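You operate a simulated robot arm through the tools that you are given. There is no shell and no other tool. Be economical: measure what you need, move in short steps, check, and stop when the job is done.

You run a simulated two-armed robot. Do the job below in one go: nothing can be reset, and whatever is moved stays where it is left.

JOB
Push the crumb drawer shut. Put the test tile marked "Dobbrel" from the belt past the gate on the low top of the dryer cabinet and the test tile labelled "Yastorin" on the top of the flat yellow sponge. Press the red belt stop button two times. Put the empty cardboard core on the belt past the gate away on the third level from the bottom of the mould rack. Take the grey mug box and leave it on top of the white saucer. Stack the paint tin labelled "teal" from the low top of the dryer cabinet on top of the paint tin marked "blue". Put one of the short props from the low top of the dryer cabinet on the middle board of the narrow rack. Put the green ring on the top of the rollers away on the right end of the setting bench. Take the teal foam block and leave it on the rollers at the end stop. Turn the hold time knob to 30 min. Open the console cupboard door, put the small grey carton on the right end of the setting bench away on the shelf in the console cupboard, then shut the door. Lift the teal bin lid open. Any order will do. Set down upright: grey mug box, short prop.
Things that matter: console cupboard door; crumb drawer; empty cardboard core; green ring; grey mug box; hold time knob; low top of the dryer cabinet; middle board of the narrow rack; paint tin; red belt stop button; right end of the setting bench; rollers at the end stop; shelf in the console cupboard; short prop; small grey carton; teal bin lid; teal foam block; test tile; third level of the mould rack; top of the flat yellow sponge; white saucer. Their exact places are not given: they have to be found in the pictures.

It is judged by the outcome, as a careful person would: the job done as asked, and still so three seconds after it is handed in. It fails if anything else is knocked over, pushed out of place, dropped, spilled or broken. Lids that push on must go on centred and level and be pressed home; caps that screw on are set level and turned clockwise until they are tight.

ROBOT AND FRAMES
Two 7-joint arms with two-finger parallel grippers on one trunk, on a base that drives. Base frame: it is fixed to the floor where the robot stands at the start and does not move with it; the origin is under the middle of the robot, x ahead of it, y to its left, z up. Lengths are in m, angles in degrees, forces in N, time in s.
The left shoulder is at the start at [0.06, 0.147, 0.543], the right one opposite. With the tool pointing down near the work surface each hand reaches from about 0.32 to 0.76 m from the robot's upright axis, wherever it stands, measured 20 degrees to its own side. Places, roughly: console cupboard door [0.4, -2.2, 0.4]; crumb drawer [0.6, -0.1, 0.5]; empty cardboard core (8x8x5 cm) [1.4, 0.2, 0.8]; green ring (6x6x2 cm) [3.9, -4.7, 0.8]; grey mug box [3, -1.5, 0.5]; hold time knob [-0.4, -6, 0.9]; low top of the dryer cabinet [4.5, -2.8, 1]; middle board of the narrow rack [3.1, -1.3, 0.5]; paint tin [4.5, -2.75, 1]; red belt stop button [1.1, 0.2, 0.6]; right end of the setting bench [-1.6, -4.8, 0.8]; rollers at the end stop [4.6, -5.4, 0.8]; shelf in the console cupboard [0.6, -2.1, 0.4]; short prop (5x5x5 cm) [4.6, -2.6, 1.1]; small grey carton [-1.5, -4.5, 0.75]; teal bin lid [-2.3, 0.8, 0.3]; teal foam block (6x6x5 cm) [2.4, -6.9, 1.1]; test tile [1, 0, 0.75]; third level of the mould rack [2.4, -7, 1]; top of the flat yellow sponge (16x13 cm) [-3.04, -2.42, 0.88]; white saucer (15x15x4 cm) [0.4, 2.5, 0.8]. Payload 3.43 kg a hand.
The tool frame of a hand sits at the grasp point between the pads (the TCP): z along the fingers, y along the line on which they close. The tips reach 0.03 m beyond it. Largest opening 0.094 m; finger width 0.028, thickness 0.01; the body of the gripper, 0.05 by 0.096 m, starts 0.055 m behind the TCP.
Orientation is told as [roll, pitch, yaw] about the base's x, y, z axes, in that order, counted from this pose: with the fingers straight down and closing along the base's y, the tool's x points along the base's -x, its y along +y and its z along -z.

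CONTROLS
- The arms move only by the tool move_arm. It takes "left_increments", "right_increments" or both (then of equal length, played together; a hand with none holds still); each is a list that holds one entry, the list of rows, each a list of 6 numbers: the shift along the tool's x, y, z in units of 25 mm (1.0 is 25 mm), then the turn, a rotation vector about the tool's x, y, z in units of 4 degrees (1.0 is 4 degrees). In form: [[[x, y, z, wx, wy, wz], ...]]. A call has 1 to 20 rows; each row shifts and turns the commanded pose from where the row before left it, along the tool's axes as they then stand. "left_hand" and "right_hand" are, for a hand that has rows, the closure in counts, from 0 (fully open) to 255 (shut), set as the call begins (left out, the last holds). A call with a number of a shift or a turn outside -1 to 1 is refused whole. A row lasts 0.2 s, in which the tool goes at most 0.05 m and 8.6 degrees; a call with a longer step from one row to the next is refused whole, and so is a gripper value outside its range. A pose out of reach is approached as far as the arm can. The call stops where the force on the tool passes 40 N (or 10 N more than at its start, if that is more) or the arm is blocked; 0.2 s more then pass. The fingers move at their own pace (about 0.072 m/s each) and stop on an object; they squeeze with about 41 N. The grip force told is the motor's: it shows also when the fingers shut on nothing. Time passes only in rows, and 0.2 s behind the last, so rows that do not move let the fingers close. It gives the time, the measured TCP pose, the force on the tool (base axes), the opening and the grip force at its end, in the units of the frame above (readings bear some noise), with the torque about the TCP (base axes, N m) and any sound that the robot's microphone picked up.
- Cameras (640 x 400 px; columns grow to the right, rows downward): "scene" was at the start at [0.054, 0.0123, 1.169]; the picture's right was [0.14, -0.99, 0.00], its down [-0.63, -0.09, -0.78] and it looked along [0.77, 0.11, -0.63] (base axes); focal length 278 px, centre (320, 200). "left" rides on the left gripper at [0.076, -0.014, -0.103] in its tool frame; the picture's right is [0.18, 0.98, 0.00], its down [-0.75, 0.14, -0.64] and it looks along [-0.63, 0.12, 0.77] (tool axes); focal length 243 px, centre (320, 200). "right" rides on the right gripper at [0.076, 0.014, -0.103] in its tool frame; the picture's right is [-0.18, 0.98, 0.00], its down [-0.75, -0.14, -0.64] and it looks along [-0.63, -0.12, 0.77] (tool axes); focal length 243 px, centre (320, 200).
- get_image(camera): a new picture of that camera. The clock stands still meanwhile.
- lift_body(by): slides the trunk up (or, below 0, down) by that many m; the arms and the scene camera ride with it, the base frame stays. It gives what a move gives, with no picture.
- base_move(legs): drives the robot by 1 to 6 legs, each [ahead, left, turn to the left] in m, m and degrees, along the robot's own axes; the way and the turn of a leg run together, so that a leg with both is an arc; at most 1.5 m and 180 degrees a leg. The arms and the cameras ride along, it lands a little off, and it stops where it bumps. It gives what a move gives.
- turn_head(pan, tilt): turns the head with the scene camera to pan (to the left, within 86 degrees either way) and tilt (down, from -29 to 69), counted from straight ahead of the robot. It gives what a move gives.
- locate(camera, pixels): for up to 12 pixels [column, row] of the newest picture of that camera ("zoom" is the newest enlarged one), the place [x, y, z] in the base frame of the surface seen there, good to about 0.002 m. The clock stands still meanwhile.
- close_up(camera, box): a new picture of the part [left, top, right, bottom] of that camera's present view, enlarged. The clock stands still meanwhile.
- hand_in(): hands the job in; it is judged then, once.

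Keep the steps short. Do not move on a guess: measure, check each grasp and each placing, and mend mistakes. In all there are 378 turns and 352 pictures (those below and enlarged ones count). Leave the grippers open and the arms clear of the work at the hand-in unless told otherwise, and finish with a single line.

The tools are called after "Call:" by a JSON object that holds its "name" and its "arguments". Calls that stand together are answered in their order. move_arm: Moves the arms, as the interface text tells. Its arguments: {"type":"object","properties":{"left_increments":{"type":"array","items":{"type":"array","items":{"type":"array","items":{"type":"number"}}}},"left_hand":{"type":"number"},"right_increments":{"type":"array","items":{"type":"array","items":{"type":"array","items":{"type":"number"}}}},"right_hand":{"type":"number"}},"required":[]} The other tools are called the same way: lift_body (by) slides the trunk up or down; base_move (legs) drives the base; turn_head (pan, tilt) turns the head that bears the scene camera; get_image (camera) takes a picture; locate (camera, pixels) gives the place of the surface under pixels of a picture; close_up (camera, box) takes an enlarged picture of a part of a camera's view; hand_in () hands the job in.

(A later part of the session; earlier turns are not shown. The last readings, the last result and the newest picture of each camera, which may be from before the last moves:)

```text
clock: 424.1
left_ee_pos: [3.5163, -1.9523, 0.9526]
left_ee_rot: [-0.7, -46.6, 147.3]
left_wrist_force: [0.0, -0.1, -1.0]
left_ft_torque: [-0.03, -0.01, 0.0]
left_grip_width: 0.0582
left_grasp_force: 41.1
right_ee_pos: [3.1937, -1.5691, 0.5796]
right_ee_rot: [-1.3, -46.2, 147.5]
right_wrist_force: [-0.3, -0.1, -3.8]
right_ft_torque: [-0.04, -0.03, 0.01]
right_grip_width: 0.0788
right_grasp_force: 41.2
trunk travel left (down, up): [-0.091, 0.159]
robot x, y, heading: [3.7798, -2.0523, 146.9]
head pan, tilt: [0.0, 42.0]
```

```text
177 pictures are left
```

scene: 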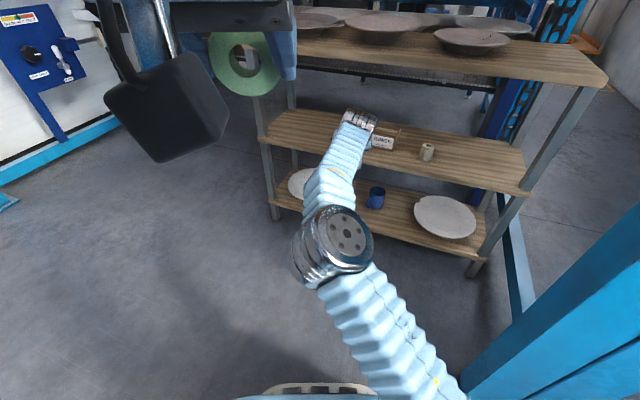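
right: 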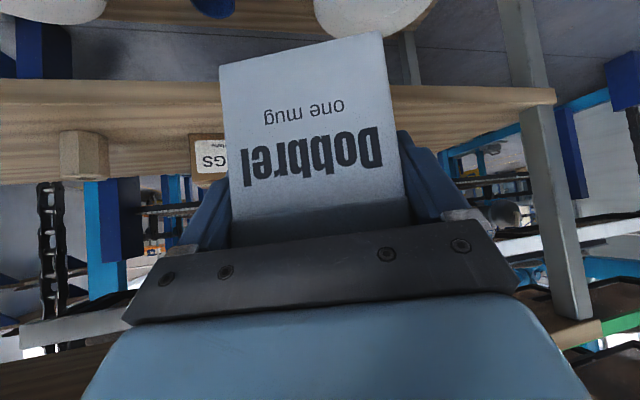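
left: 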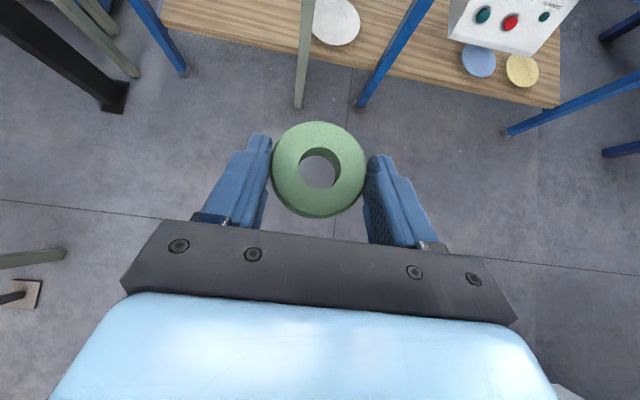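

Mug box held upright. Raise trunk, fold the arm in, then head to the benches (turn to face −u and drive).

Call:
{"name": "lift_body", "arguments": {"by": 0.159}}

Call:
{"name": "move_arm", "arguments": {"right_increments": [[[0.195, 0, -0.923, 0, 0, 0], [0.195, 0, -0.923, 0, 0, 0], [0.195, 0, -0.923, 0, 0, 0], [0.195, 0, -0.923, 0, 0, 0], [0.195, 0, -0.923, 0, 0, 0], [0.195, 0, -0.923, 0, 0, 0], [0.195, 0, -0.923, 0, 0, 0], [0.195, 0, -0.923, 0, 0, 0], [0.195, 0, -0.923, 0, 0, 0], [0.195, 0, -0.923, 0, 0, 0], [0.195, 0, -0.923, 0, 0, 0], [0.195, 0, -0.923, 0, 0, 0], [0.195, 0, -0.923, 0, 0, 0], [0.195, 0, -0.923, 0, 0, 0], [0.195, 0, -0.923, 0, 0, 0]]]}}

Call:
{"name": "base_move", "arguments": {"legs": [[0, 0, 69], [1.5, 0, 0], [1.5, 0, 0], [1.2, 0, 0]]}}

Call:
{"name": "turn_head", "arguments": {"pan": 0, "tilt": 15}}

Call:
{"name": "get_image", "arguments": {"camera": "scene"}}

```text
clock: 425.9
left_ee_pos: [3.5162, -1.952, 1.1121]
left_ee_rot: [-0.7, -46.6, 147.3]
left_wrist_force: [-0.1, 0.1, -0.6]
left_ft_torque: [0.0, -0.02, -0.01]
left_grip_width: 0.0581
left_grasp_force: 41.6
right_ee_pos: [3.1932, -1.5686, 0.7383]
right_ee_rot: [-1.3, -46.3, 147.5]
right_wrist_force: [-0.5, 0.6, -3.4]
right_ft_torque: [-0.02, 0.0, 0.03]
right_grip_width: 0.0783
right_grasp_force: 40.9
trunk travel left (down, up): [-0.25, 0.0]
robot x, y, heading: [3.7813, -2.0472, 147.1]
head pan, tilt: [0.0, 42.0]
```

```text
clock: 429.1
left_ee_pos: [3.5168, -1.9522, 1.1124]
left_ee_rot: [-0.7, -46.6, 147.3]
left_wrist_force: [0.1, -0.5, -0.7]
left_ft_torque: [-0.01, -0.04, -0.01]
left_grip_width: 0.0582
left_grasp_force: 40.6
right_ee_pos: [3.4428, -1.7378, 0.9247]
right_ee_rot: [-1.3, -46.2, 147.4]
right_wrist_force: [0.0, 0.2, -3.0]
right_ft_torque: [-0.02, -0.02, -0.01]
right_grip_width: 0.0783
right_grasp_force: 41.3
trunk travel left (down, up): [-0.25, 0.0]
robot x, y, heading: [3.7821, -2.0494, 147.1]
head pan, tilt: [0.0, 42.0]
```

```text
clock: 452.4
left_ee_pos: [0.2191, -4.7946, 1.1122]
left_ee_rot: [-0.8, -46.6, -142.6]
left_wrist_force: [-0.3, -0.1, -0.3]
left_ft_torque: [0.0, -0.01, 0.01]
left_grip_width: 0.0584
left_grasp_force: 41.3
right_ee_pos: [-0.0074, -4.7916, 0.925]
right_ee_rot: [-1.3, -46.2, -142.4]
right_wrist_force: [-0.1, 0.0, -2.9]
right_ft_torque: [0.06, -0.04, 0.03]
right_grip_width: 0.078
right_grasp_force: 40.6
trunk travel left (down, up): [-0.25, 0.0]
robot x, y, heading: [0.4084, -4.5767, -142.6]
head pan, tilt: [0.0, 42.0]
```

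```text
clock: 453.3
left_ee_pos: [0.2183, -4.7942, 1.1112]
left_ee_rot: [-0.8, -46.6, -142.7]
left_wrist_force: [-0.8, -0.5, -0.7]
left_ft_torque: [-0.01, -0.04, 0.02]
left_grip_width: 0.0584
left_grasp_force: 40.7
right_ee_pos: [-0.0075, -4.7914, 0.9245]
right_ee_rot: [-1.2, -46.1, -142.5]
right_wrist_force: [-0.6, 0.0, -3.0]
right_ft_torque: [0.01, -0.05, 0.02]
right_grip_width: 0.0782
right_grasp_force: 41.3
trunk travel left (down, up): [-0.25, 0.0]
robot x, y, heading: [0.4019, -4.5787, -142.8]
head pan, tilt: [0.0, 15.0]
```

```text
176 pictures are left
```

scene: 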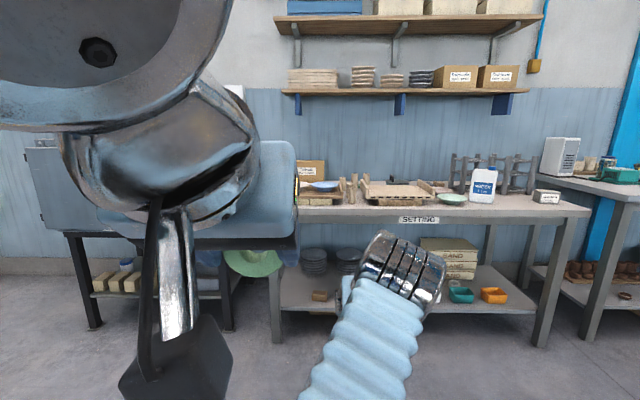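

Call:
{"name": "base_move", "arguments": {"legs": [[0, -0.75, -1.2], [0.35, 0, 0]]}}

Call:
{"name": "turn_head", "arguments": {"pan": -5, "tilt": 28}}

Call:
{"name": "get_image", "arguments": {"camera": "scene"}}

```text
clock: 459.2
left_ee_pos: [-0.5123, -4.38, 1.1138]
left_ee_rot: [-0.7, -46.6, -144.5]
left_wrist_force: [0.7, 0.2, 0.2]
left_ft_torque: [-0.01, 0.0, 0.0]
left_grip_width: 0.0584
left_grasp_force: 41.1
right_ee_pos: [-0.7378, -4.3682, 0.9241]
right_ee_rot: [-1.3, -46.3, -144.3]
right_wrist_force: [0.4, -0.3, -3.5]
right_ft_torque: [0.02, -0.03, -0.04]
right_grip_width: 0.0781
right_grasp_force: 40.9
trunk travel left (down, up): [-0.25, 0.0]
robot x, y, heading: [-0.3186, -4.1697, -144.6]
head pan, tilt: [0.0, 15.0]
```

```text
clock: 460.0
left_ee_pos: [-0.5123, -4.3815, 1.1126]
left_ee_rot: [-0.8, -46.6, -144.5]
left_wrist_force: [0.4, -0.9, -0.3]
left_ft_torque: [-0.03, 0.0, 0.02]
left_grip_width: 0.0583
left_grasp_force: 41.1
right_ee_pos: [-0.7379, -4.3691, 0.9251]
right_ee_rot: [-1.3, -46.1, -144.3]
right_wrist_force: [0.1, -0.6, -2.4]
right_ft_torque: [0.03, -0.03, 0.0]
right_grip_width: 0.0781
right_grasp_force: 41.0
trunk travel left (down, up): [-0.25, 0.0]
robot x, y, heading: [-0.319, -4.1667, -144.7]
head pan, tilt: [-5.0, 28.0]
```

```text
175 pictures are left
```

scene: 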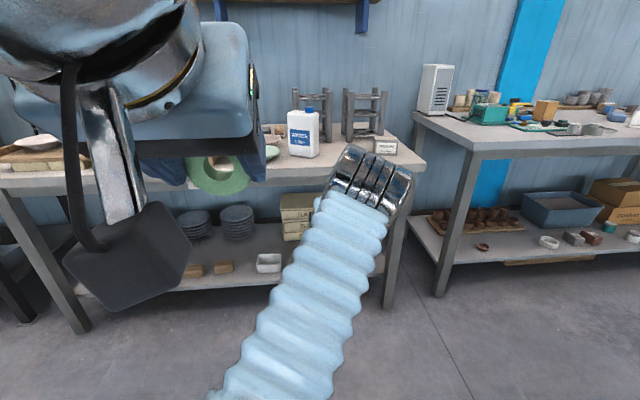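

Call:
{"name": "close_up", "arguments": {"camera": "scene", "box": [250, 80, 440, 200]}}

Call:
{"name": "locate", "arguments": {"camera": "zoom", "pixels": [[450, 215], [440, 190], [425, 230], [480, 210], [270, 285], [200, 210], [300, 250], [560, 265], [520, 270], [470, 190], [350, 180], [150, 260]]}}

```text
3.33 times, centred on (345, 140) of scene
```

zoom: 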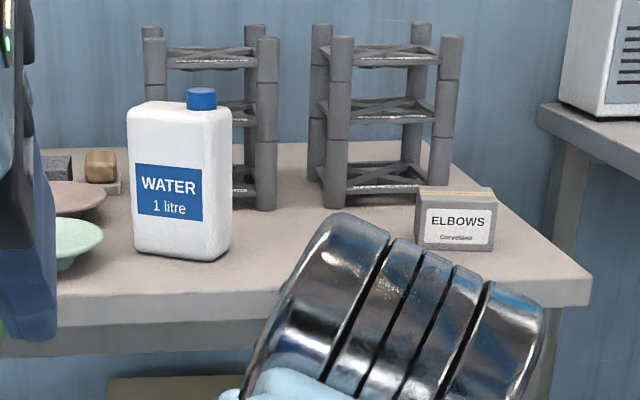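

```text
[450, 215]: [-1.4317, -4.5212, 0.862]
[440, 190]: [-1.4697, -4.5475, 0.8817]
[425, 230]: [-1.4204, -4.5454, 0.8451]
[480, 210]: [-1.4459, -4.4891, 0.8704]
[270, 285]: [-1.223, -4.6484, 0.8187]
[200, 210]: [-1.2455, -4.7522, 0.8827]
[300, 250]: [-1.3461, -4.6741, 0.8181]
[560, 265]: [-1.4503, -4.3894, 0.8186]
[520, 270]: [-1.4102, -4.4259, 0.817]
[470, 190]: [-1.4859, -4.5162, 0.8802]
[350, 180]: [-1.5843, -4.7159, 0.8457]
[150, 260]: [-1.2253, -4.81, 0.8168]
```

Carton "ELBOWS" at (−1.44,−4.52); bench z 0.818. Ring will go between bottle and carton (u −3.80, v 2.96). Roll the left wrist 180° so the ring is horizontal again.

Call:
{"name": "move_arm", "arguments": {"left_increments": [[[-0.3, 0, 0.3, 0, 0, 1], [0, 0, 0, 0, 0, 1], [0, 0, 0, 0, 0, 1], [0, 0, 0, 0, 0, 1], [0, 0, 0, 0, 0, 1], [0, 0, 0, 0, 0, 1], [0, 0, 0, 0, 0, 1], [0, 0, 0, 0, 0, 1], [0, 0, 0, 0, 0, 1], [0, 0, 0, 0, 0, 1], [0, 0, 0, 0, 0, 1], [0, 0, 0, 0, 0, 1], [0, 0, 0, 0, 0, 1], [0, 0, 0, 0, 0, 1], [0, 0, 0, 0, 0, 1], [0, 0, 0, 0, 0, 1], [0, 0, 0, 0, 0, 1], [0, 0, 0, 0, 0, 1], [0, 0, 0, 0, 0, 1], [0, 0, 0, 0, 0, 1]]]}}

Call:
{"name": "move_arm", "arguments": {"left_increments": [[[0, 0, 0, 0, 0, 1], [0, 0, 0, 0, 0, 1], [0, 0, 0, 0, 0, 1], [0, 0, 0, 0, 0, 1], [0, 0, 0, 0, 0, 1], [0, 0, 0, 0, 0, 1], [0, 0, 0, 0, 0, 1], [0, 0, 0, 0, 0, 1], [0, 0, 0, 0, 0, 1], [0, 0, 0, 0, 0, 1], [0, 0, 0, 0, 0, 1], [0, 0, 0, 0, 0, 1], [0, 0, 0, 0, 0, 1], [0, 0, 0, 0, 0, 1], [0, 0, 0, 0, 0, 1], [0, 0, 0, 0, 0, 1], [0, 0, 0, 0, 0, 1], [0, 0, 0, 0, 0, 1], [0, 0, 0, 0, 0, 1], [0, 0, 0, 0, 0, 1]]]}}

Call:
{"name": "move_arm", "arguments": {"left_increments": [[[0, 0, 0, 0, 0, 1], [0, 0, 0, 0, 0, 1], [0, 0, 0, 0, 0, 1], [0, 0, 0, 0, 0, 1], [0, 0, 0, 0, 0, 1], [0, 0, 0, 0, 0, 0]]]}}

Call:
{"name": "base_move", "arguments": {"legs": [[0, -0.37, 0.5], [0.3, 0, 0]]}}

Call:
{"name": "get_image", "arguments": {"camera": "left"}}

Call:
{"name": "get_image", "arguments": {"camera": "scene"}}

```text
clock: 464.2
left_ee_pos: [-0.5208, -4.3868, 1.1121]
left_ee_rot: [46.1, -7.8, 131.8]
left_wrist_force: [0.3, 0.7, -0.4]
left_ft_torque: [-0.02, -0.02, -0.04]
left_grip_width: 0.058
left_grasp_force: 40.8
right_ee_pos: [-0.7387, -4.3684, 0.9248]
right_ee_rot: [-1.2, -46.2, -144.3]
right_wrist_force: [-0.7, -0.6, -2.4]
right_ft_torque: [0.01, -0.02, 0.0]
right_grip_width: 0.078
right_grasp_force: 41.0
trunk travel left (down, up): [-0.25, 0.0]
robot x, y, heading: [-0.3184, -4.1676, -144.9]
head pan, tilt: [-5.0, 28.0]
```

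```text
clock: 468.4
left_ee_pos: [-0.5208, -4.3869, 1.1127]
left_ee_rot: [20.5, 42.9, 63.2]
left_wrist_force: [-0.6, -0.3, -0.8]
left_ft_torque: [-0.02, -0.01, 0.03]
left_grip_width: 0.0581
left_grasp_force: 40.9
right_ee_pos: [-0.7385, -4.3699, 0.9241]
right_ee_rot: [-1.3, -46.1, -144.3]
right_wrist_force: [-0.3, 0.2, -2.9]
right_ft_torque: [0.06, -0.02, 0.01]
right_grip_width: 0.0778
right_grasp_force: 41.2
trunk travel left (down, up): [-0.25, 0.0]
robot x, y, heading: [-0.3193, -4.1697, -144.7]
head pan, tilt: [-5.0, 28.0]
```

```text
clock: 469.8
left_ee_pos: [-0.5201, -4.386, 1.1133]
left_ee_rot: [0.5, 46.7, 35.4]
left_wrist_force: [0.0, 0.5, -1.6]
left_ft_torque: [0.0, -0.04, 0.03]
left_grip_width: 0.0583
left_grasp_force: 40.8
right_ee_pos: [-0.738, -4.3675, 0.9239]
right_ee_rot: [-1.3, -46.2, -144.2]
right_wrist_force: [-0.7, 0.3, -2.9]
right_ft_torque: [0.01, -0.04, 0.02]
right_grip_width: 0.0781
right_grasp_force: 41.2
trunk travel left (down, up): [-0.25, 0.0]
robot x, y, heading: [-0.3195, -4.1689, -144.8]
head pan, tilt: [-5.0, 28.0]
```

```text
clock: 473.8
left_ee_pos: [-0.9837, -4.2646, 1.1133]
left_ee_rot: [0.7, 46.6, 35.5]
left_wrist_force: [-0.2, 0.6, -0.5]
left_ft_torque: [0.0, 0.03, 0.0]
left_grip_width: 0.0582
left_grasp_force: 40.9
right_ee_pos: [-1.2008, -4.2477, 0.9248]
right_ee_rot: [-1.3, -46.2, -144.4]
right_wrist_force: [1.0, 0.4, -2.8]
right_ft_torque: [0.0, -0.02, 0.01]
right_grip_width: 0.0779
right_grasp_force: 41.1
trunk travel left (down, up): [-0.25, 0.0]
robot x, y, heading: [-0.7846, -4.0456, -144.7]
head pan, tilt: [-5.0, 28.0]
```

```text
173 pictures are left
```

left: 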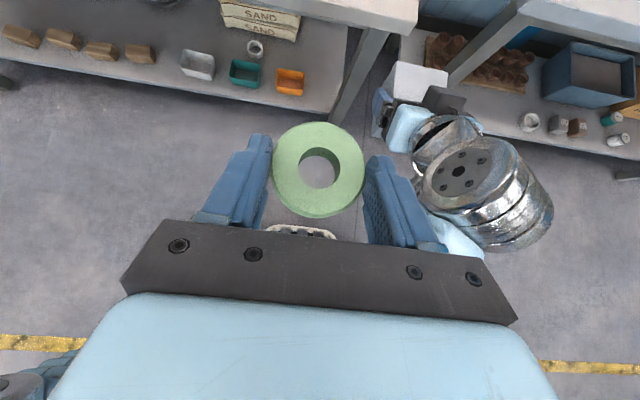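

```text
172 pictures are left
```

scene: 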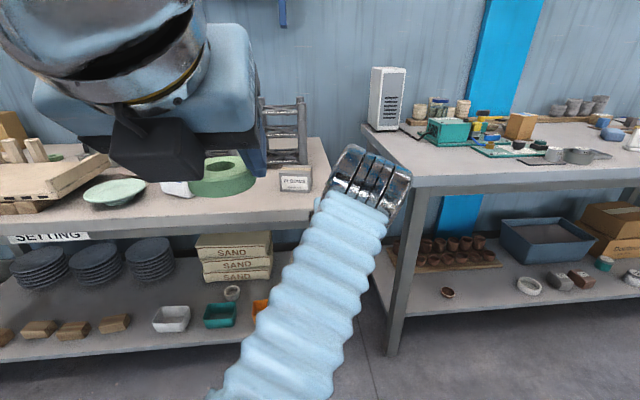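

Call:
{"name": "move_arm", "arguments": {"left_increments": [[[0.4075, -0.176, 0.955, 0, 0, 0], [0.4075, -0.176, 0.955, 0, 0, 0], [0.4075, -0.176, 0.955, 0, 0, 0], [0.4075, -0.176, 0.955, 0, 0, 0], [0.4075, -0.176, 0.955, 0, 0, 0], [0.4075, -0.176, 0.955, 0, 0, 0], [0.4075, -0.176, 0.955, 0, 0, 0], [0.4075, -0.176, 0.955, 0, 0, 0], [0.4075, -0.176, 0.955, 0, 0, 0], [0.4075, -0.176, 0.955, 0, 0, 0], [0.4075, -0.176, 0.955, 0, 0, 0], [0.4075, -0.176, 0.955, 0, 0, 0], [0.4075, -0.176, 0.955, 0, 0, 0], [0.4075, -0.176, 0.955, 0, 0, 0], [0.4075, -0.176, 0.955, 0, 0, 0], [0.4075, -0.176, 0.955, 0, 0, 0], [0.4075, -0.176, 0.955, 0, 0, 0], [0.4075, -0.176, 0.955, 0, 0, 0], [0.4075, -0.176, 0.955, 0, 0, 0], [0.4075, -0.176, 0.955, 0, 0, 0]]]}}

Call:
{"name": "get_image", "arguments": {"camera": "left"}}

Call:
{"name": "get_image", "arguments": {"camera": "scene"}}

```text
clock: 478.0
left_ee_pos: [-1.3124, -4.5937, 0.9367]
left_ee_rot: [0.7, 46.4, 35.4]
left_wrist_force: [-0.4, -1.0, -1.4]
left_ft_torque: [0.02, 0.0, 0.01]
left_grip_width: 0.0581
left_grasp_force: 41.0
left hand out of reach, approached as far as the arm can: row 19, 20
right_ee_pos: [-1.2016, -4.2489, 0.9249]
right_ee_rot: [-1.2, -46.2, -144.3]
right_wrist_force: [-0.4, -0.7, -3.4]
right_ft_torque: [0.0, 0.0, 0.0]
right_grip_width: 0.0783
right_grasp_force: 40.9
trunk travel left (down, up): [-0.25, 0.0]
robot x, y, heading: [-0.7855, -4.0488, -144.7]
head pan, tilt: [-5.0, 28.0]
```

```text
171 pictures are left
```

left: 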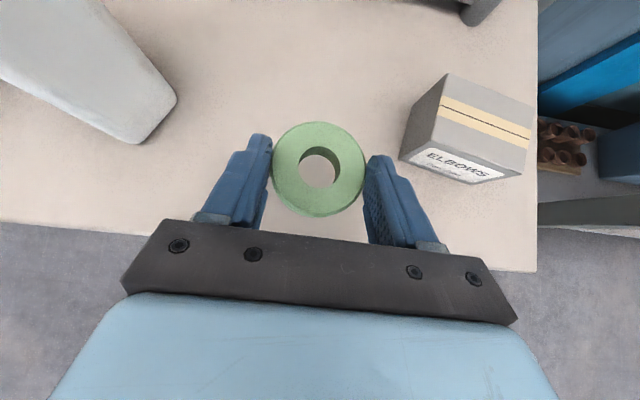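

```text
170 pictures are left
```

scene: 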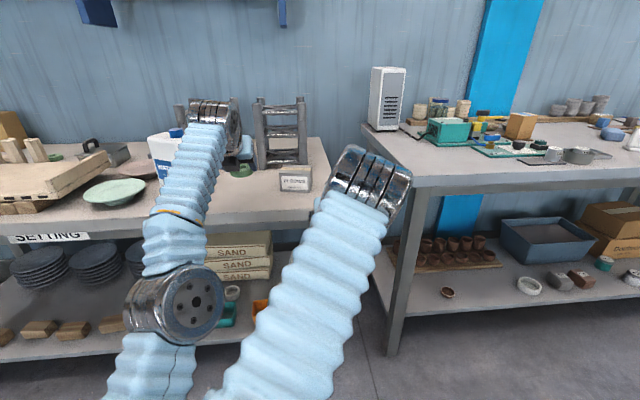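

Call:
{"name": "locate", "arguments": {"camera": "scene", "pixels": [[415, 182], [365, 128], [420, 190], [325, 190], [240, 225], [600, 185]]}}

```text
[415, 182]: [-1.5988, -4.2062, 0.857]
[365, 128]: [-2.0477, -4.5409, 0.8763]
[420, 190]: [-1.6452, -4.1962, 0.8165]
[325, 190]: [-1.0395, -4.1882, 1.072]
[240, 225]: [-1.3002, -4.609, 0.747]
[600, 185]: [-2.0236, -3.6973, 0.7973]
```

Clear. Lower the trunk 7.5 cm, then the rest.

Call:
{"name": "lift_body", "arguments": {"by": -0.075}}

Call:
{"name": "lift_body", "arguments": {"by": -0.009}}

Call:
{"name": "get_image", "arguments": {"camera": "left"}}

```text
clock: 479.1
left_ee_pos: [-1.3126, -4.5931, 0.8604]
left_ee_rot: [0.7, 46.6, 35.5]
left_wrist_force: [-0.3, -0.1, -0.2]
left_ft_torque: [-0.01, -0.01, -0.03]
left_grip_width: 0.0584
left_grasp_force: 41.0
right_ee_pos: [-1.2016, -4.2465, 0.8506]
right_ee_rot: [-1.3, -46.3, -144.3]
right_wrist_force: [-0.6, 0.6, -3.4]
right_ft_torque: [0.01, -0.02, -0.02]
right_grip_width: 0.0781
right_grasp_force: 40.5
trunk travel left (down, up): [-0.175, 0.075]
robot x, y, heading: [-0.7815, -4.0492, -144.4]
head pan, tilt: [-5.0, 28.0]
```

```text
clock: 479.7
left_ee_pos: [-1.3121, -4.593, 0.8539]
left_ee_rot: [0.7, 46.9, 35.6]
left_wrist_force: [-2.8, -1.8, 9.8]
left_ft_torque: [-0.38, 0.06, -0.1]
left_grip_width: 0.0584
left_grasp_force: 40.4
right_ee_pos: [-1.2009, -4.2483, 0.8408]
right_ee_rot: [-1.3, -46.3, -144.4]
right_wrist_force: [-0.1, -0.1, -2.7]
right_ft_torque: [0.02, -0.01, -0.01]
right_grip_width: 0.0781
right_grasp_force: 40.8
trunk travel left (down, up): [-0.166, 0.084]
robot x, y, heading: [-0.7852, -4.0463, -144.7]
head pan, tilt: [-5.0, 28.0]
```

```text
169 pictures are left
```

left: 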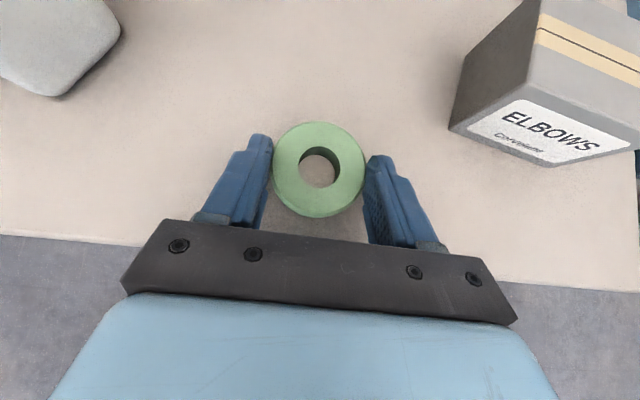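

Contact. Release, then raise the trunk 8 cm.

Call:
{"name": "move_arm", "arguments": {"left_increments": [[[0, 0, 0, 0, 0, 0], [0, 0, 0, 0, 0, 0], [0, 0, 0, 0, 0, 0]]], "left_hand": 0}}

Call:
{"name": "lift_body", "arguments": {"by": 0.084}}

Call:
{"name": "get_image", "arguments": {"camera": "left"}}

```text
clock: 480.5
left_ee_pos: [-1.3122, -4.5947, 0.8517]
left_ee_rot: [0.7, 46.4, 35.5]
left_wrist_force: [-0.3, -0.5, -0.2]
left_ft_torque: [0.01, 0.0, -0.05]
left_grip_width: 0.094
left_grasp_force: 0.0
right_ee_pos: [-1.1999, -4.2472, 0.8406]
right_ee_rot: [-1.3, -46.2, -144.3]
right_wrist_force: [0.8, 0.4, -3.5]
right_ft_torque: [0.03, 0.0, 0.03]
right_grip_width: 0.0786
right_grasp_force: 41.8
trunk travel left (down, up): [-0.166, 0.084]
robot x, y, heading: [-0.7796, -4.0466, -144.7]
head pan, tilt: [-5.0, 28.0]
```

```text
clock: 481.7
left_ee_pos: [-1.3115, -4.5933, 0.9357]
left_ee_rot: [0.7, 46.6, 35.5]
left_wrist_force: [-0.1, 0.8, 0.1]
left_ft_torque: [0.03, 0.0, -0.02]
left_grip_width: 0.094
left_grasp_force: 0.1
right_ee_pos: [-1.2014, -4.2473, 0.9234]
right_ee_rot: [-1.2, -46.1, -144.3]
right_wrist_force: [0.5, 0.7, -2.4]
right_ft_torque: [0.02, -0.03, 0.0]
right_grip_width: 0.0782
right_grasp_force: 41.6
trunk travel left (down, up): [-0.25, 0.0]
robot x, y, heading: [-0.7848, -4.0457, -144.8]
head pan, tilt: [-5.0, 28.0]
```

```text
168 pictures are left
```

left: 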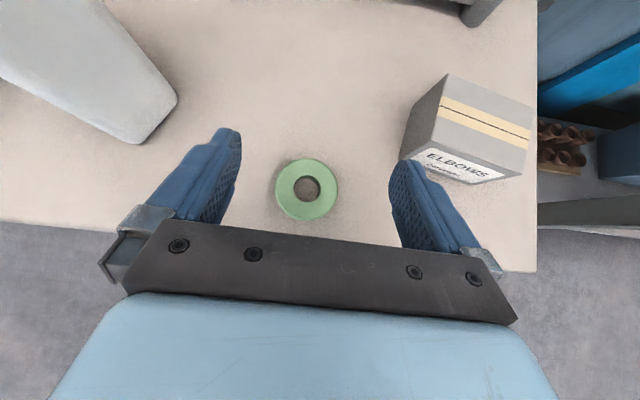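

Ring is flat on the bench. Back off, un-roll the left wrist, then go to the press panel (hold time knob).

Call:
{"name": "base_move", "arguments": {"legs": [[-0.4, 0, 0]]}}

Call:
{"name": "move_arm", "arguments": {"left_increments": [[[-0.45, 0, -0.95, 0, 0, 0], [-0.45, 0, -0.95, 0, 0, 0], [-0.45, 0, -0.95, 0, 0, 0], [-0.45, 0, -0.95, 0, 0, 0], [-0.45, 0, -0.95, 0, 0, 0], [-0.45, 0, -0.95, 0, 0, 0], [-0.45, 0, -0.95, 0, 0, 0], [-0.45, 0, -0.95, 0, 0, 0], [0, 0, 0, 0, 0, -1], [0, 0, 0, 0, 0, -1], [0, 0, 0, 0, 0, -1], [0, 0, 0, 0, 0, -1], [0, 0, 0, 0, 0, -1], [0, 0, 0, 0, 0, -1], [0, 0, 0, 0, 0, -1], [0, 0, 0, 0, 0, -1], [0, 0, 0, 0, 0, -1], [0, 0, 0, 0, 0, -1], [0, 0, 0, 0, 0, -1], [0, 0, 0, 0, 0, -1]]]}}

Call:
{"name": "move_arm", "arguments": {"left_increments": [[[0, 0, 0, 0, 0, -1], [0, 0, 0, 0, 0, -1], [0, 0, 0, 0, 0, -1], [0, 0, 0, 0, 0, -1], [0, 0, 0, 0, 0, -1], [0, 0, 0, 0, 0, -1], [0, 0, 0, 0, 0, -1], [0, 0, 0, 0, 0, -1], [0, 0, 0, 0, 0, -1], [0, 0, 0, 0, 0, -1], [0, 0, 0, 0, 0, -1], [0, 0, 0, 0, 0, -1], [0, 0, 0, 0, 0, -1], [0, 0, 0, 0, 0, -1], [0, 0, 0, 0, 0, -1], [0, 0, 0, 0, 0, -1], [0, 0, 0, 0, 0, -1], [0, 0, 0, 0, 0, -1], [0, 0, 0, 0, 0, -1], [0, 0, 0, 0, 0, -1]]]}}

Call:
{"name": "move_arm", "arguments": {"left_increments": [[[0, 0, 0, 0, 0, -1], [0, 0, 0, 0, 0, -1], [0, 0, 0, 0, 0, -1], [0, 0, 0, 0, 0, -1], [0, 0, 0, 0, 0, -1], [0, 0, 0, 0, 0, -1], [0, 0, 0, 0, 0, -1], [0, 0, 0, 0, 0, -1], [0, 0, 0, 0, 0, -1], [0, 0, 0, 0, 0, -1], [0, 0, 0, 0, 0, -1], [0, 0, 0, 0, 0, -1], [0, 0, 0, 0, 0, -1]]]}}

Call:
{"name": "base_move", "arguments": {"legs": [[0, 1.5, 0.7]]}}

Call:
{"name": "turn_head", "arguments": {"pan": 0, "tilt": 15}}

Call:
{"name": "get_image", "arguments": {"camera": "scene"}}

```text
clock: 484.2
left_ee_pos: [-0.9877, -4.3661, 0.9367]
left_ee_rot: [0.7, 46.6, 35.6]
left_wrist_force: [1.2, -0.2, 0.5]
left_ft_torque: [0.01, -0.01, 0.0]
left_grip_width: 0.0941
left_grasp_force: 0.0
right_ee_pos: [-0.8775, -4.0193, 0.9245]
right_ee_rot: [-1.3, -46.1, -144.2]
right_wrist_force: [0.3, -0.1, -3.4]
right_ft_torque: [0.01, 0.01, -0.01]
right_grip_width: 0.0781
right_grasp_force: 41.3
trunk travel left (down, up): [-0.25, 0.0]
robot x, y, heading: [-0.4586, -3.8157, -144.4]
head pan, tilt: [-5.0, 28.0]
```

```text
clock: 488.4
left_ee_pos: [-0.9883, -4.3651, 0.9359]
left_ee_rot: [38.5, 28.7, 93.6]
left_wrist_force: [-0.8, -0.2, 0.8]
left_ft_torque: [0.01, -0.03, 0.0]
left_grip_width: 0.0941
left_grasp_force: 0.1
left hand out of reach, approached as far as the arm can: row 1, 2, 3, 4, 5, 6, 7, 8
right_ee_pos: [-0.8773, -4.0185, 0.9249]
right_ee_rot: [-1.3, -46.1, -144.0]
right_wrist_force: [-0.4, 0.6, -2.6]
right_ft_torque: [0.01, -0.03, -0.01]
right_grip_width: 0.0783
right_grasp_force: 42.0
trunk travel left (down, up): [-0.25, 0.0]
robot x, y, heading: [-0.4576, -3.8147, -144.6]
head pan, tilt: [-5.0, 28.0]
```

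```text
clock: 492.6
left_ee_pos: [-0.9868, -4.3662, 0.9352]
left_ee_rot: [39.6, -27.1, 153.6]
left_wrist_force: [0.6, -0.9, 0.0]
left_ft_torque: [-0.03, -0.01, 0.0]
left_grip_width: 0.094
left_grasp_force: 0.1
right_ee_pos: [-0.878, -4.0194, 0.923]
right_ee_rot: [-1.2, -46.2, -144.2]
right_wrist_force: [0.5, 0.7, -2.9]
right_ft_torque: [0.0, -0.04, 0.0]
right_grip_width: 0.0781
right_grasp_force: 40.7
trunk travel left (down, up): [-0.25, 0.0]
robot x, y, heading: [-0.4601, -3.8167, -144.4]
head pan, tilt: [-5.0, 28.0]
```

```text
clock: 495.4
left_ee_pos: [-0.9879, -4.3655, 0.9355]
left_ee_rot: [-0.8, -46.7, -144.2]
left_wrist_force: [0.9, -0.3, 1.0]
left_ft_torque: [-0.07, 0.03, 0.02]
left_grip_width: 0.0941
left_grasp_force: 0.0
right_ee_pos: [-0.8772, -4.0185, 0.9249]
right_ee_rot: [-1.3, -46.2, -144.0]
right_wrist_force: [0.0, 0.4, -3.2]
right_ft_torque: [0.02, -0.02, 0.01]
right_grip_width: 0.0783
right_grasp_force: 41.5
trunk travel left (down, up): [-0.25, 0.0]
robot x, y, heading: [-0.4582, -3.8155, -144.3]
head pan, tilt: [-5.0, 28.0]
```

```text
clock: 502.8
left_ee_pos: [-0.0597, -5.5943, 0.9356]
left_ee_rot: [-0.7, -46.6, -141.6]
left_wrist_force: [0.1, 0.7, -0.6]
left_ft_torque: [-0.04, 0.01, -0.02]
left_grip_width: 0.0939
left_grasp_force: 0.1
right_ee_pos: [0.0348, -5.2418, 0.9251]
right_ee_rot: [-1.3, -46.3, -141.4]
right_wrist_force: [-0.5, -0.4, -3.3]
right_ft_torque: [0.02, -0.03, 0.0]
right_grip_width: 0.078
right_grasp_force: 40.7
trunk travel left (down, up): [-0.25, 0.0]
robot x, y, heading: [0.4396, -5.0213, -141.8]
head pan, tilt: [-5.0, 28.0]
```

```text
clock: 503.6
left_ee_pos: [-0.06, -5.5934, 0.9354]
left_ee_rot: [-0.7, -46.6, -141.6]
left_wrist_force: [0.2, 0.2, 0.1]
left_ft_torque: [0.02, 0.0, 0.0]
left_grip_width: 0.094
left_grasp_force: 0.1
right_ee_pos: [0.0348, -5.2434, 0.9253]
right_ee_rot: [-1.2, -46.0, -141.5]
right_wrist_force: [0.0, -0.1, -3.2]
right_ft_torque: [0.04, -0.02, -0.01]
right_grip_width: 0.0781
right_grasp_force: 40.8
trunk travel left (down, up): [-0.25, 0.0]
robot x, y, heading: [0.4409, -5.0209, -141.9]
head pan, tilt: [0.0, 15.0]
```

```text
167 pictures are left
```

scene: 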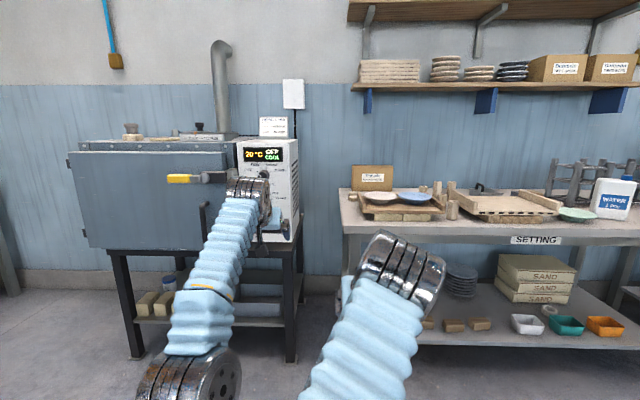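

Call:
{"name": "close_up", "arguments": {"camera": "scene", "box": [220, 110, 320, 250]}}

Call:
{"name": "locate", "arguments": {"camera": "scene", "pixels": [[262, 155], [295, 170], [285, 225], [245, 160], [290, 200], [180, 180], [210, 160], [235, 230]]}}

```text
2.86 times, centred on (270, 180) of scene
```

zoom: 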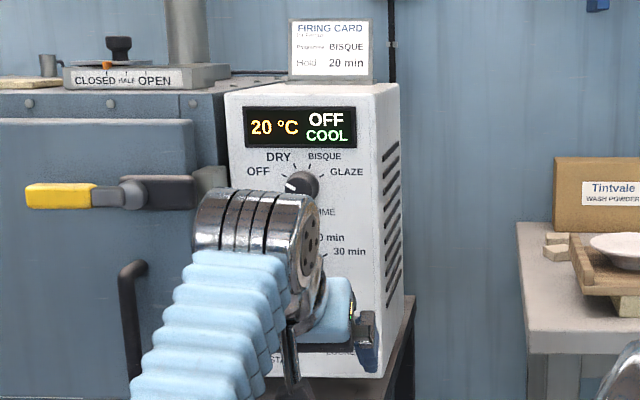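

```text
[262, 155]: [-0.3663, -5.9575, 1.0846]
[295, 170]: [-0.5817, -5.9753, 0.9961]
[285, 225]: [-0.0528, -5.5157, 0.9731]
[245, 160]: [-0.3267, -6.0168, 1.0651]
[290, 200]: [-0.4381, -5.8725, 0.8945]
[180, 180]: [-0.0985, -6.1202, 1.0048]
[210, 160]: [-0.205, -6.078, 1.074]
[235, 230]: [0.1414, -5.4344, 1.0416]
```

Move the left hand aside to see the hold-time knob.

Call:
{"name": "move_arm", "arguments": {"left_increments": [[[0.3, 1, -0.6, 0, 0, 0], [0.3, 1, -0.6, 0, 0, 0], [0.3, 1, -0.6, 0, 0, 0], [0.3, 1, -0.6, 0, 0, 0], [0.3, 1, -0.6, 0, 0, 0], [0.3, 1, -0.6, 0, 0, 0], [0.3, 1, -0.6, 0, 0, 0]]]}}

Call:
{"name": "close_up", "arguments": {"camera": "scene", "box": [220, 120, 320, 250]}}

```text
clock: 505.2
left_ee_pos: [0.1032, -5.6913, 1.0039]
left_ee_rot: [-0.7, -46.5, -141.6]
left_wrist_force: [0.5, 0.3, 0.3]
left_ft_torque: [0.0, 0.0, 0.01]
left_grip_width: 0.0939
left_grasp_force: 0.1
left hand out of reach, approached as far as the arm can: row 1, 2, 3, 4, 5, 6, 7
right_ee_pos: [0.0341, -5.2429, 0.9239]
right_ee_rot: [-1.3, -46.0, -141.4]
right_wrist_force: [0.0, 1.1, -2.5]
right_ft_torque: [-0.01, -0.01, -0.01]
right_grip_width: 0.0779
right_grasp_force: 41.1
trunk travel left (down, up): [-0.25, 0.0]
robot x, y, heading: [0.4388, -5.0182, -141.9]
head pan, tilt: [0.0, 15.0]
```

```text
3.08 times, centred on (270, 185) of scene
```

zoom: 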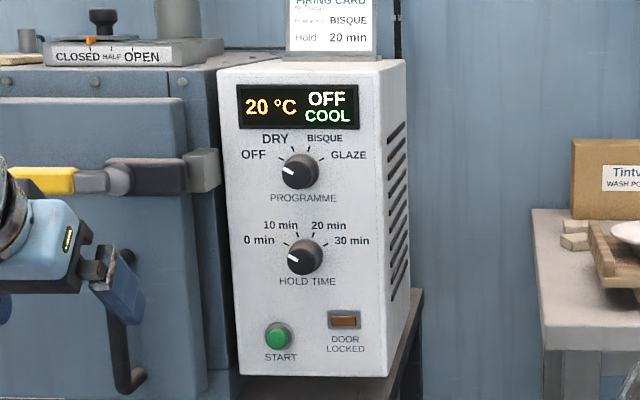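

Call:
{"name": "locate", "arguments": {"camera": "zoom", "pixels": [[305, 257], [292, 257], [318, 255], [305, 243], [305, 272], [260, 260], [350, 270], [290, 300], [280, 337], [300, 200], [340, 240], [150, 200]]}}

Call:
{"name": "close_up", "arguments": {"camera": "scene", "box": [290, 185, 340, 220]}}

```text
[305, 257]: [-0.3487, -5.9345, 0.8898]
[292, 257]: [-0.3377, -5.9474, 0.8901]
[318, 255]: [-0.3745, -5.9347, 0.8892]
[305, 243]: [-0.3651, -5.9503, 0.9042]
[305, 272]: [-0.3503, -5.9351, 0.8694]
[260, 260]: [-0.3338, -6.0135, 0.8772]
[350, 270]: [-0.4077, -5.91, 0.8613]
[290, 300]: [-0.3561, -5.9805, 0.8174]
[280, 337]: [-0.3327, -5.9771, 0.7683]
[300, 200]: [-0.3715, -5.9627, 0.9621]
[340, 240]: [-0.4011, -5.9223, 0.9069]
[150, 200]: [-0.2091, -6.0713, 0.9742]
```

```text
11.43 times, centred on (315, 202) of scene
```

zoom: 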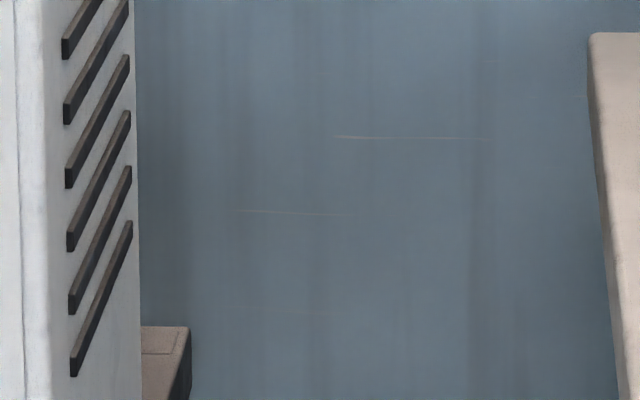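

Call:
{"name": "close_up", "arguments": {"camera": "scene", "box": [245, 187, 290, 215]}}

Call:
{"name": "locate", "arguments": {"camera": "zoom", "pixels": [[200, 240], [170, 240], [230, 240], [200, 210], [200, 270], [150, 200], [290, 200], [250, 230]]}}

```text
14.22 times, centred on (268, 201) of scene
```

zoom: 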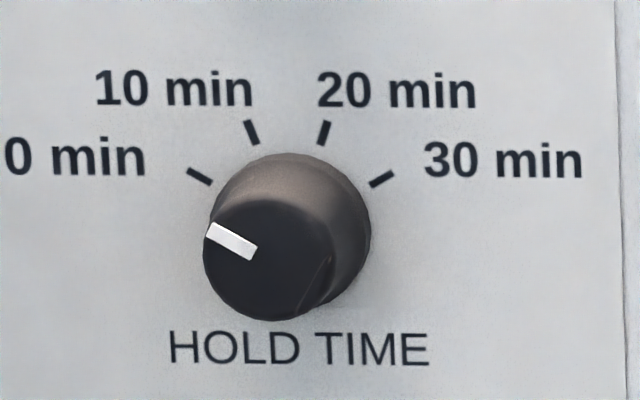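

```text
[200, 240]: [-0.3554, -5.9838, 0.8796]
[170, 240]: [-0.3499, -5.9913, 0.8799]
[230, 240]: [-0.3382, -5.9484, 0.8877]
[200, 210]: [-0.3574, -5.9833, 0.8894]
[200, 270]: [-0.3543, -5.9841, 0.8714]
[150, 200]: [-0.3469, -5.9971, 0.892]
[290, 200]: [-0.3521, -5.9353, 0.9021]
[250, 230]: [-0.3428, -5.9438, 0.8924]
```

Hold-time knob: centre ≈ v 4.601, z 0.884, front at u −3.772; pointer at 0 (150°), 30 at ~30° → turn 120° clockwise. Drive into position and level the left hand to horizontal.

Call:
{"name": "base_move", "arguments": {"legs": [[0, 0.13, -2.1], [0.4, 0, 0]]}}

Call:
{"name": "move_arm", "arguments": {"left_increments": [[[0, 0, 0, 0, -0.99, 0], [0, 0, 0, 0, -0.99, 0], [0, 0, 0, 0, -0.99, 0], [0, 0, 0, 0, -0.99, 0], [0, 0, 0, 0, -0.99, 0], [0, 0, 0, 0, -0.99, 0], [0, 0, 0, 0, -0.99, 0], [0, 0, 0, 0, -0.99, 0], [0, 0, 0, 0, -0.99, 0], [0, 0, 0, 0, -0.99, 0], [0, 0, 0, 0, -0.99, 0]]]}}

Call:
{"name": "get_image", "arguments": {"camera": "scene"}}

```text
clock: 508.5
left_ee_pos: [-0.1583, -6.0033, 1.0011]
left_ee_rot: [-1.2, -45.5, -143.6]
left_wrist_force: [2.6, 3.5, -2.1]
left_ft_torque: [0.14, 0.0, 0.16]
left_grip_width: 0.0931
left_grasp_force: 0.0
right_ee_pos: [-0.2115, -5.5537, 0.9228]
right_ee_rot: [-1.3, -46.1, -144.1]
right_wrist_force: [0.3, 0.3, -2.7]
right_ft_torque: [0.0, -0.03, 0.02]
right_grip_width: 0.0782
right_grasp_force: 40.8
trunk travel left (down, up): [-0.25, 0.0]
robot x, y, heading: [0.2052, -5.3511, -144.5]
head pan, tilt: [0.0, 15.0]
stopped in leg 2: the force on the tool passed its limit at 65 N (the readings are from after the stop); the commanded pose is now the measured one
```

```text
clock: 508.8
left_ee_pos: [-0.1578, -6.0048, 1.0025]
left_ee_rot: [-1.7, -45.8, -143.1]
left_wrist_force: [10.4, 13.6, -5.1]
left_ft_torque: [0.35, -0.03, 0.78]
left_grip_width: 0.0915
left_grasp_force: 0.1
left hand out of reach, approached as far as the arm can: row 1
right_ee_pos: [-0.2099, -5.5527, 0.9235]
right_ee_rot: [-1.2, -46.0, -144.1]
right_wrist_force: [1.5, -1.0, -2.6]
right_ft_torque: [0.02, 0.01, 0.02]
right_grip_width: 0.078
right_grasp_force: 40.8
trunk travel left (down, up): [-0.25, 0.0]
robot x, y, heading: [0.2083, -5.3508, -144.2]
head pan, tilt: [0.0, 15.0]
stopped in row 1 (left hand): the force on the tool passed its limit at 64 N (the readings are from after the stop); the commanded pose is now the measured one
```

```text
162 pictures are left
```

scene: 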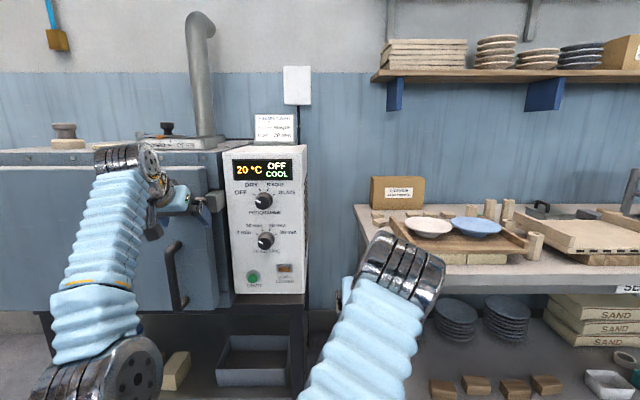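

The left hand hit the kiln door lever. Back off and check it.

Call:
{"name": "base_move", "arguments": {"legs": [[-0.2, 0, 0]]}}

Call:
{"name": "close_up", "arguments": {"camera": "scene", "box": [100, 100, 330, 300]}}

```text
clock: 510.4
left_ee_pos: [0.0009, -5.8895, 1.0016]
left_ee_rot: [-1.4, -46.0, -143.2]
left_wrist_force: [-0.7, -0.2, -0.9]
left_ft_torque: [0.03, -0.02, 0.01]
left_grip_width: 0.0939
left_grasp_force: 0.2
right_ee_pos: [-0.0503, -5.4362, 0.9233]
right_ee_rot: [-1.3, -45.9, -144.1]
right_wrist_force: [-0.2, -0.1, -2.3]
right_ft_torque: [0.0, -0.03, -0.01]
right_grip_width: 0.0783
right_grasp_force: 41.0
trunk travel left (down, up): [-0.25, 0.0]
robot x, y, heading: [0.3693, -5.2365, -144.6]
head pan, tilt: [0.0, 15.0]
```

```text
2.00 times, centred on (215, 200) of scene
```

zoom: 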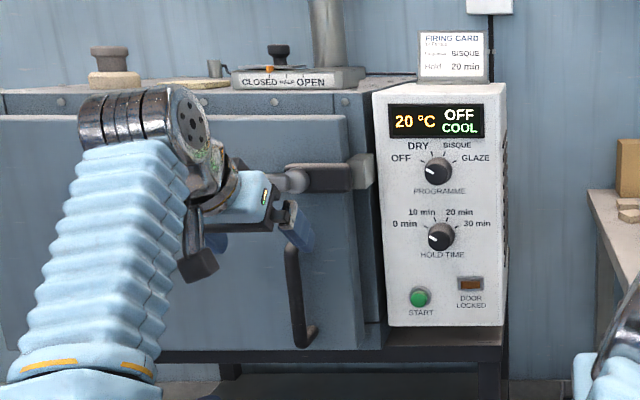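

Lever and lamp look unchanged. Bring the left hand in line with the knob and level it.

Call:
{"name": "move_arm", "arguments": {"left_increments": [[[0, -0.94, 0, 0, 0, 0], [0, -0.94, 0, 0, 0, 0], [0, -0.94, 0, 0, 0, 0], [0, -0.94, 0, 0, 0, 0], [0, -0.94, 0, 0, 0, 0], [0, -0.94, 0, 0, 0, 0], [0, -0.94, 0, 0, 0, 0], [0, 0, 0, 0, -1, 0], [0, 0, 0, 0, -1, 0], [0, 0, 0, 0, -1, 0], [0, 0, 0, 0, -1, 0], [0, 0, 0, 0, -1, 0], [0, 0, 0, 0, -1, 0], [0, 0, 0, 0, -1, 0], [0, 0, 0, 0, -1, 0], [0, 0, 0, 0, -1, 0], [0, 0, 0, 0, -1, 0], [0, 0, 0, 0, -1, 0]]], "left_hand": 90}}

Call:
{"name": "get_image", "arguments": {"camera": "scene"}}

Call:
{"name": "get_image", "arguments": {"camera": "left"}}

```text
clock: 514.2
left_ee_pos: [-0.1859, -5.8107, 1.099]
left_ee_rot: [-84.9, -89.0, -59.4]
left_wrist_force: [-0.4, -0.3, -0.2]
left_ft_torque: [0.0, -0.02, 0.0]
left_grip_width: 0.0612
left_grasp_force: 0.0
left hand out of reach, approached as far as the arm can: row 1, 3, 8, 9, 10, 11, 12, 13, 14, 15, 16, 17, 18
right_ee_pos: [-0.0495, -5.4363, 0.9234]
right_ee_rot: [-1.3, -45.9, -144.3]
right_wrist_force: [-0.6, -0.1, -3.0]
right_ft_torque: [0.08, 0.0, 0.02]
right_grip_width: 0.078
right_grasp_force: 40.6
trunk travel left (down, up): [-0.25, 0.0]
robot x, y, heading: [0.3649, -5.2314, -144.2]
head pan, tilt: [0.0, 15.0]
```

```text
160 pictures are left
```

scene: 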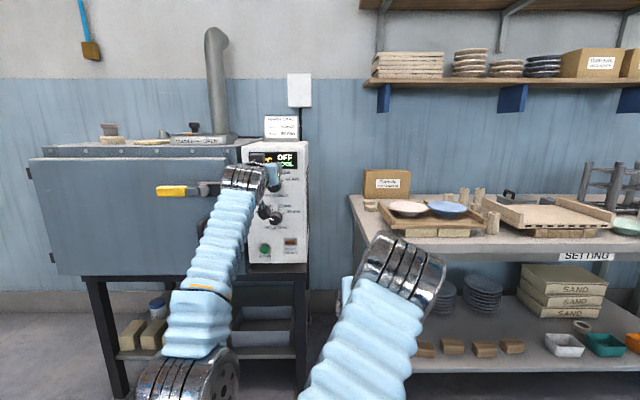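

```text
159 pictures are left
```

left: 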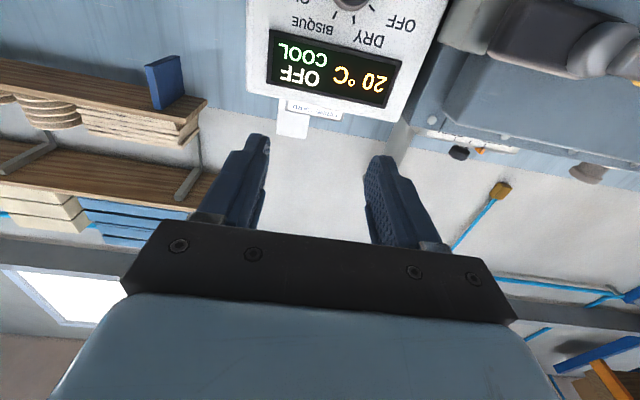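

Hand is level; TCP v is 4.592, z 1.099. Lower 21.5 cm (still 20 cm off the panel).

Call:
{"name": "move_arm", "arguments": {"left_increments": [[[0.955, 0.04, 0, 0, 0, 0], [0.955, 0.04, 0, 0, 0, 0], [0.955, 0.04, 0, 0, 0, 0], [0.955, 0.04, 0, 0, 0, 0], [0.955, 0.04, 0, 0, 0, 0], [0.955, 0.04, 0, 0, 0, 0], [0.955, 0.04, 0, 0, 0, 0], [0.955, 0.04, 0, 0, 0, 0], [0.955, 0.04, 0, 0, 0, 0]]]}}

Call:
{"name": "get_image", "arguments": {"camera": "left"}}

```text
clock: 516.2
left_ee_pos: [-0.2652, -5.8569, 0.9385]
left_ee_rot: [-87.9, -89.1, -56.4]
left_wrist_force: [0.8, 0.5, 0.2]
left_ft_torque: [0.0, 0.0, 0.03]
left_grip_width: 0.0608
left_grasp_force: 0.1
left hand out of reach, approached as far as the arm can: row 1, 2, 3, 4, 5, 6, 7, 8, 9
right_ee_pos: [-0.0511, -5.4364, 0.9239]
right_ee_rot: [-1.3, -45.9, -144.2]
right_wrist_force: [0.3, -0.1, -2.8]
right_ft_torque: [0.01, 0.0, 0.0]
right_grip_width: 0.078
right_grasp_force: 40.9
trunk travel left (down, up): [-0.25, 0.0]
robot x, y, heading: [0.3658, -5.2361, -144.6]
head pan, tilt: [0.0, 15.0]
```

```text
158 pictures are left
```

left: 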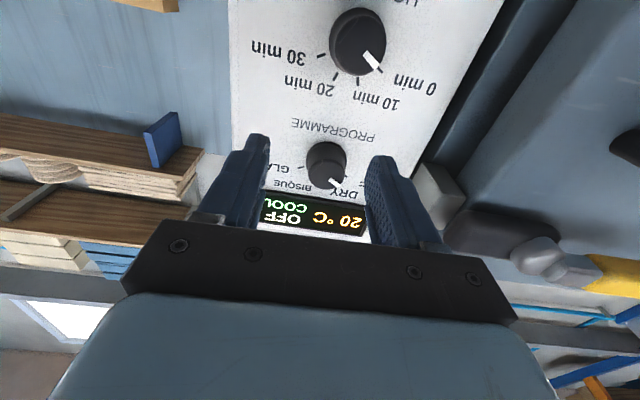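

Refine the knob centre from the wrist camera.

Call:
{"name": "locate", "arguments": {"camera": "left", "pixels": [[360, 40], [335, 42], [385, 40], [358, 12], [358, 70], [325, 165], [260, 100], [420, 60]]}}

Call:
{"name": "lift_body", "arguments": {"by": -0.055}}

Call:
{"name": "base_move", "arguments": {"legs": [[0, 0.018, 0]]}}

Call:
{"name": "get_image", "arguments": {"camera": "left"}}

```text
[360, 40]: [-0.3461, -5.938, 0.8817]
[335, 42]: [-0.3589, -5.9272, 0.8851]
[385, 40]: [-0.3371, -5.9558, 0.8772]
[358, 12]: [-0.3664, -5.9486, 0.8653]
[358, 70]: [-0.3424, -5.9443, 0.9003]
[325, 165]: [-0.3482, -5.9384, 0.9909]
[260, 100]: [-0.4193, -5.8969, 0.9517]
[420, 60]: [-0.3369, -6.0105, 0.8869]
```

```text
clock: 517.2
left_ee_pos: [-0.2646, -5.8567, 0.8823]
left_ee_rot: [-87.1, -89.0, -57.1]
left_wrist_force: [-0.5, -0.4, -0.9]
left_ft_torque: [0.01, 0.01, 0.02]
left_grip_width: 0.061
left_grasp_force: 0.0
right_ee_pos: [-0.0493, -5.437, 0.868]
right_ee_rot: [-1.3, -46.0, -144.2]
right_wrist_force: [1.0, 0.4, -3.7]
right_ft_torque: [0.07, -0.02, 0.0]
right_grip_width: 0.0782
right_grasp_force: 40.8
trunk travel left (down, up): [-0.195, 0.055]
robot x, y, heading: [0.3688, -5.2365, -144.6]
head pan, tilt: [0.0, 15.0]
```

```text
clock: 517.9
left_ee_pos: [-0.2548, -5.8721, 0.883]
left_ee_rot: [-86.3, -89.0, -57.9]
left_wrist_force: [0.7, 0.2, 0.1]
left_ft_torque: [-0.05, 0.02, 0.0]
left_grip_width: 0.0606
left_grasp_force: 0.2
right_ee_pos: [-0.0399, -5.4512, 0.8681]
right_ee_rot: [-1.3, -46.1, -144.2]
right_wrist_force: [-0.2, 0.4, -3.4]
right_ft_torque: [-0.04, -0.06, 0.01]
right_grip_width: 0.0779
right_grasp_force: 41.6
trunk travel left (down, up): [-0.195, 0.055]
robot x, y, heading: [0.379, -5.2494, -144.1]
head pan, tilt: [0.0, 15.0]
```

```text
157 pictures are left
```

left: 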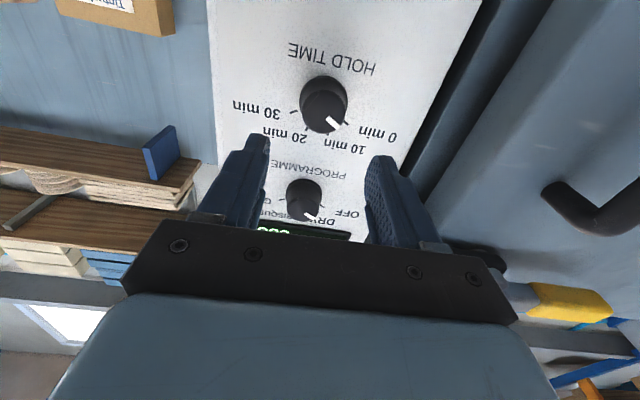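

Aligned: TCP v 4.601, z 0.883. Drive ahead 10.5 cm so the fingers enclose the knob.

Call:
{"name": "base_move", "arguments": {"legs": [[0.06, 0, 0], [0.045, 0, 0]]}}

Call:
{"name": "get_image", "arguments": {"camera": "left"}}

```text
clock: 519.4
left_ee_pos: [-0.3403, -5.9315, 0.882]
left_ee_rot: [-86.6, -89.0, -57.7]
left_wrist_force: [-0.2, 0.0, -0.3]
left_ft_torque: [0.02, -0.03, 0.02]
left_grip_width: 0.0608
left_grasp_force: 0.1
right_ee_pos: [-0.1248, -5.5112, 0.8688]
right_ee_rot: [-1.4, -46.0, -144.2]
right_wrist_force: [0.6, 0.2, -2.4]
right_ft_torque: [-0.02, -0.03, 0.0]
right_grip_width: 0.0779
right_grasp_force: 41.0
trunk travel left (down, up): [-0.195, 0.055]
robot x, y, heading: [0.2937, -5.3123, -144.2]
head pan, tilt: [0.0, 15.0]
```

```text
156 pictures are left
```

left: 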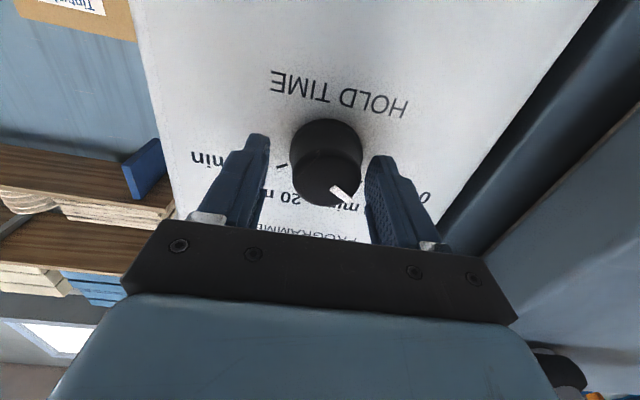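

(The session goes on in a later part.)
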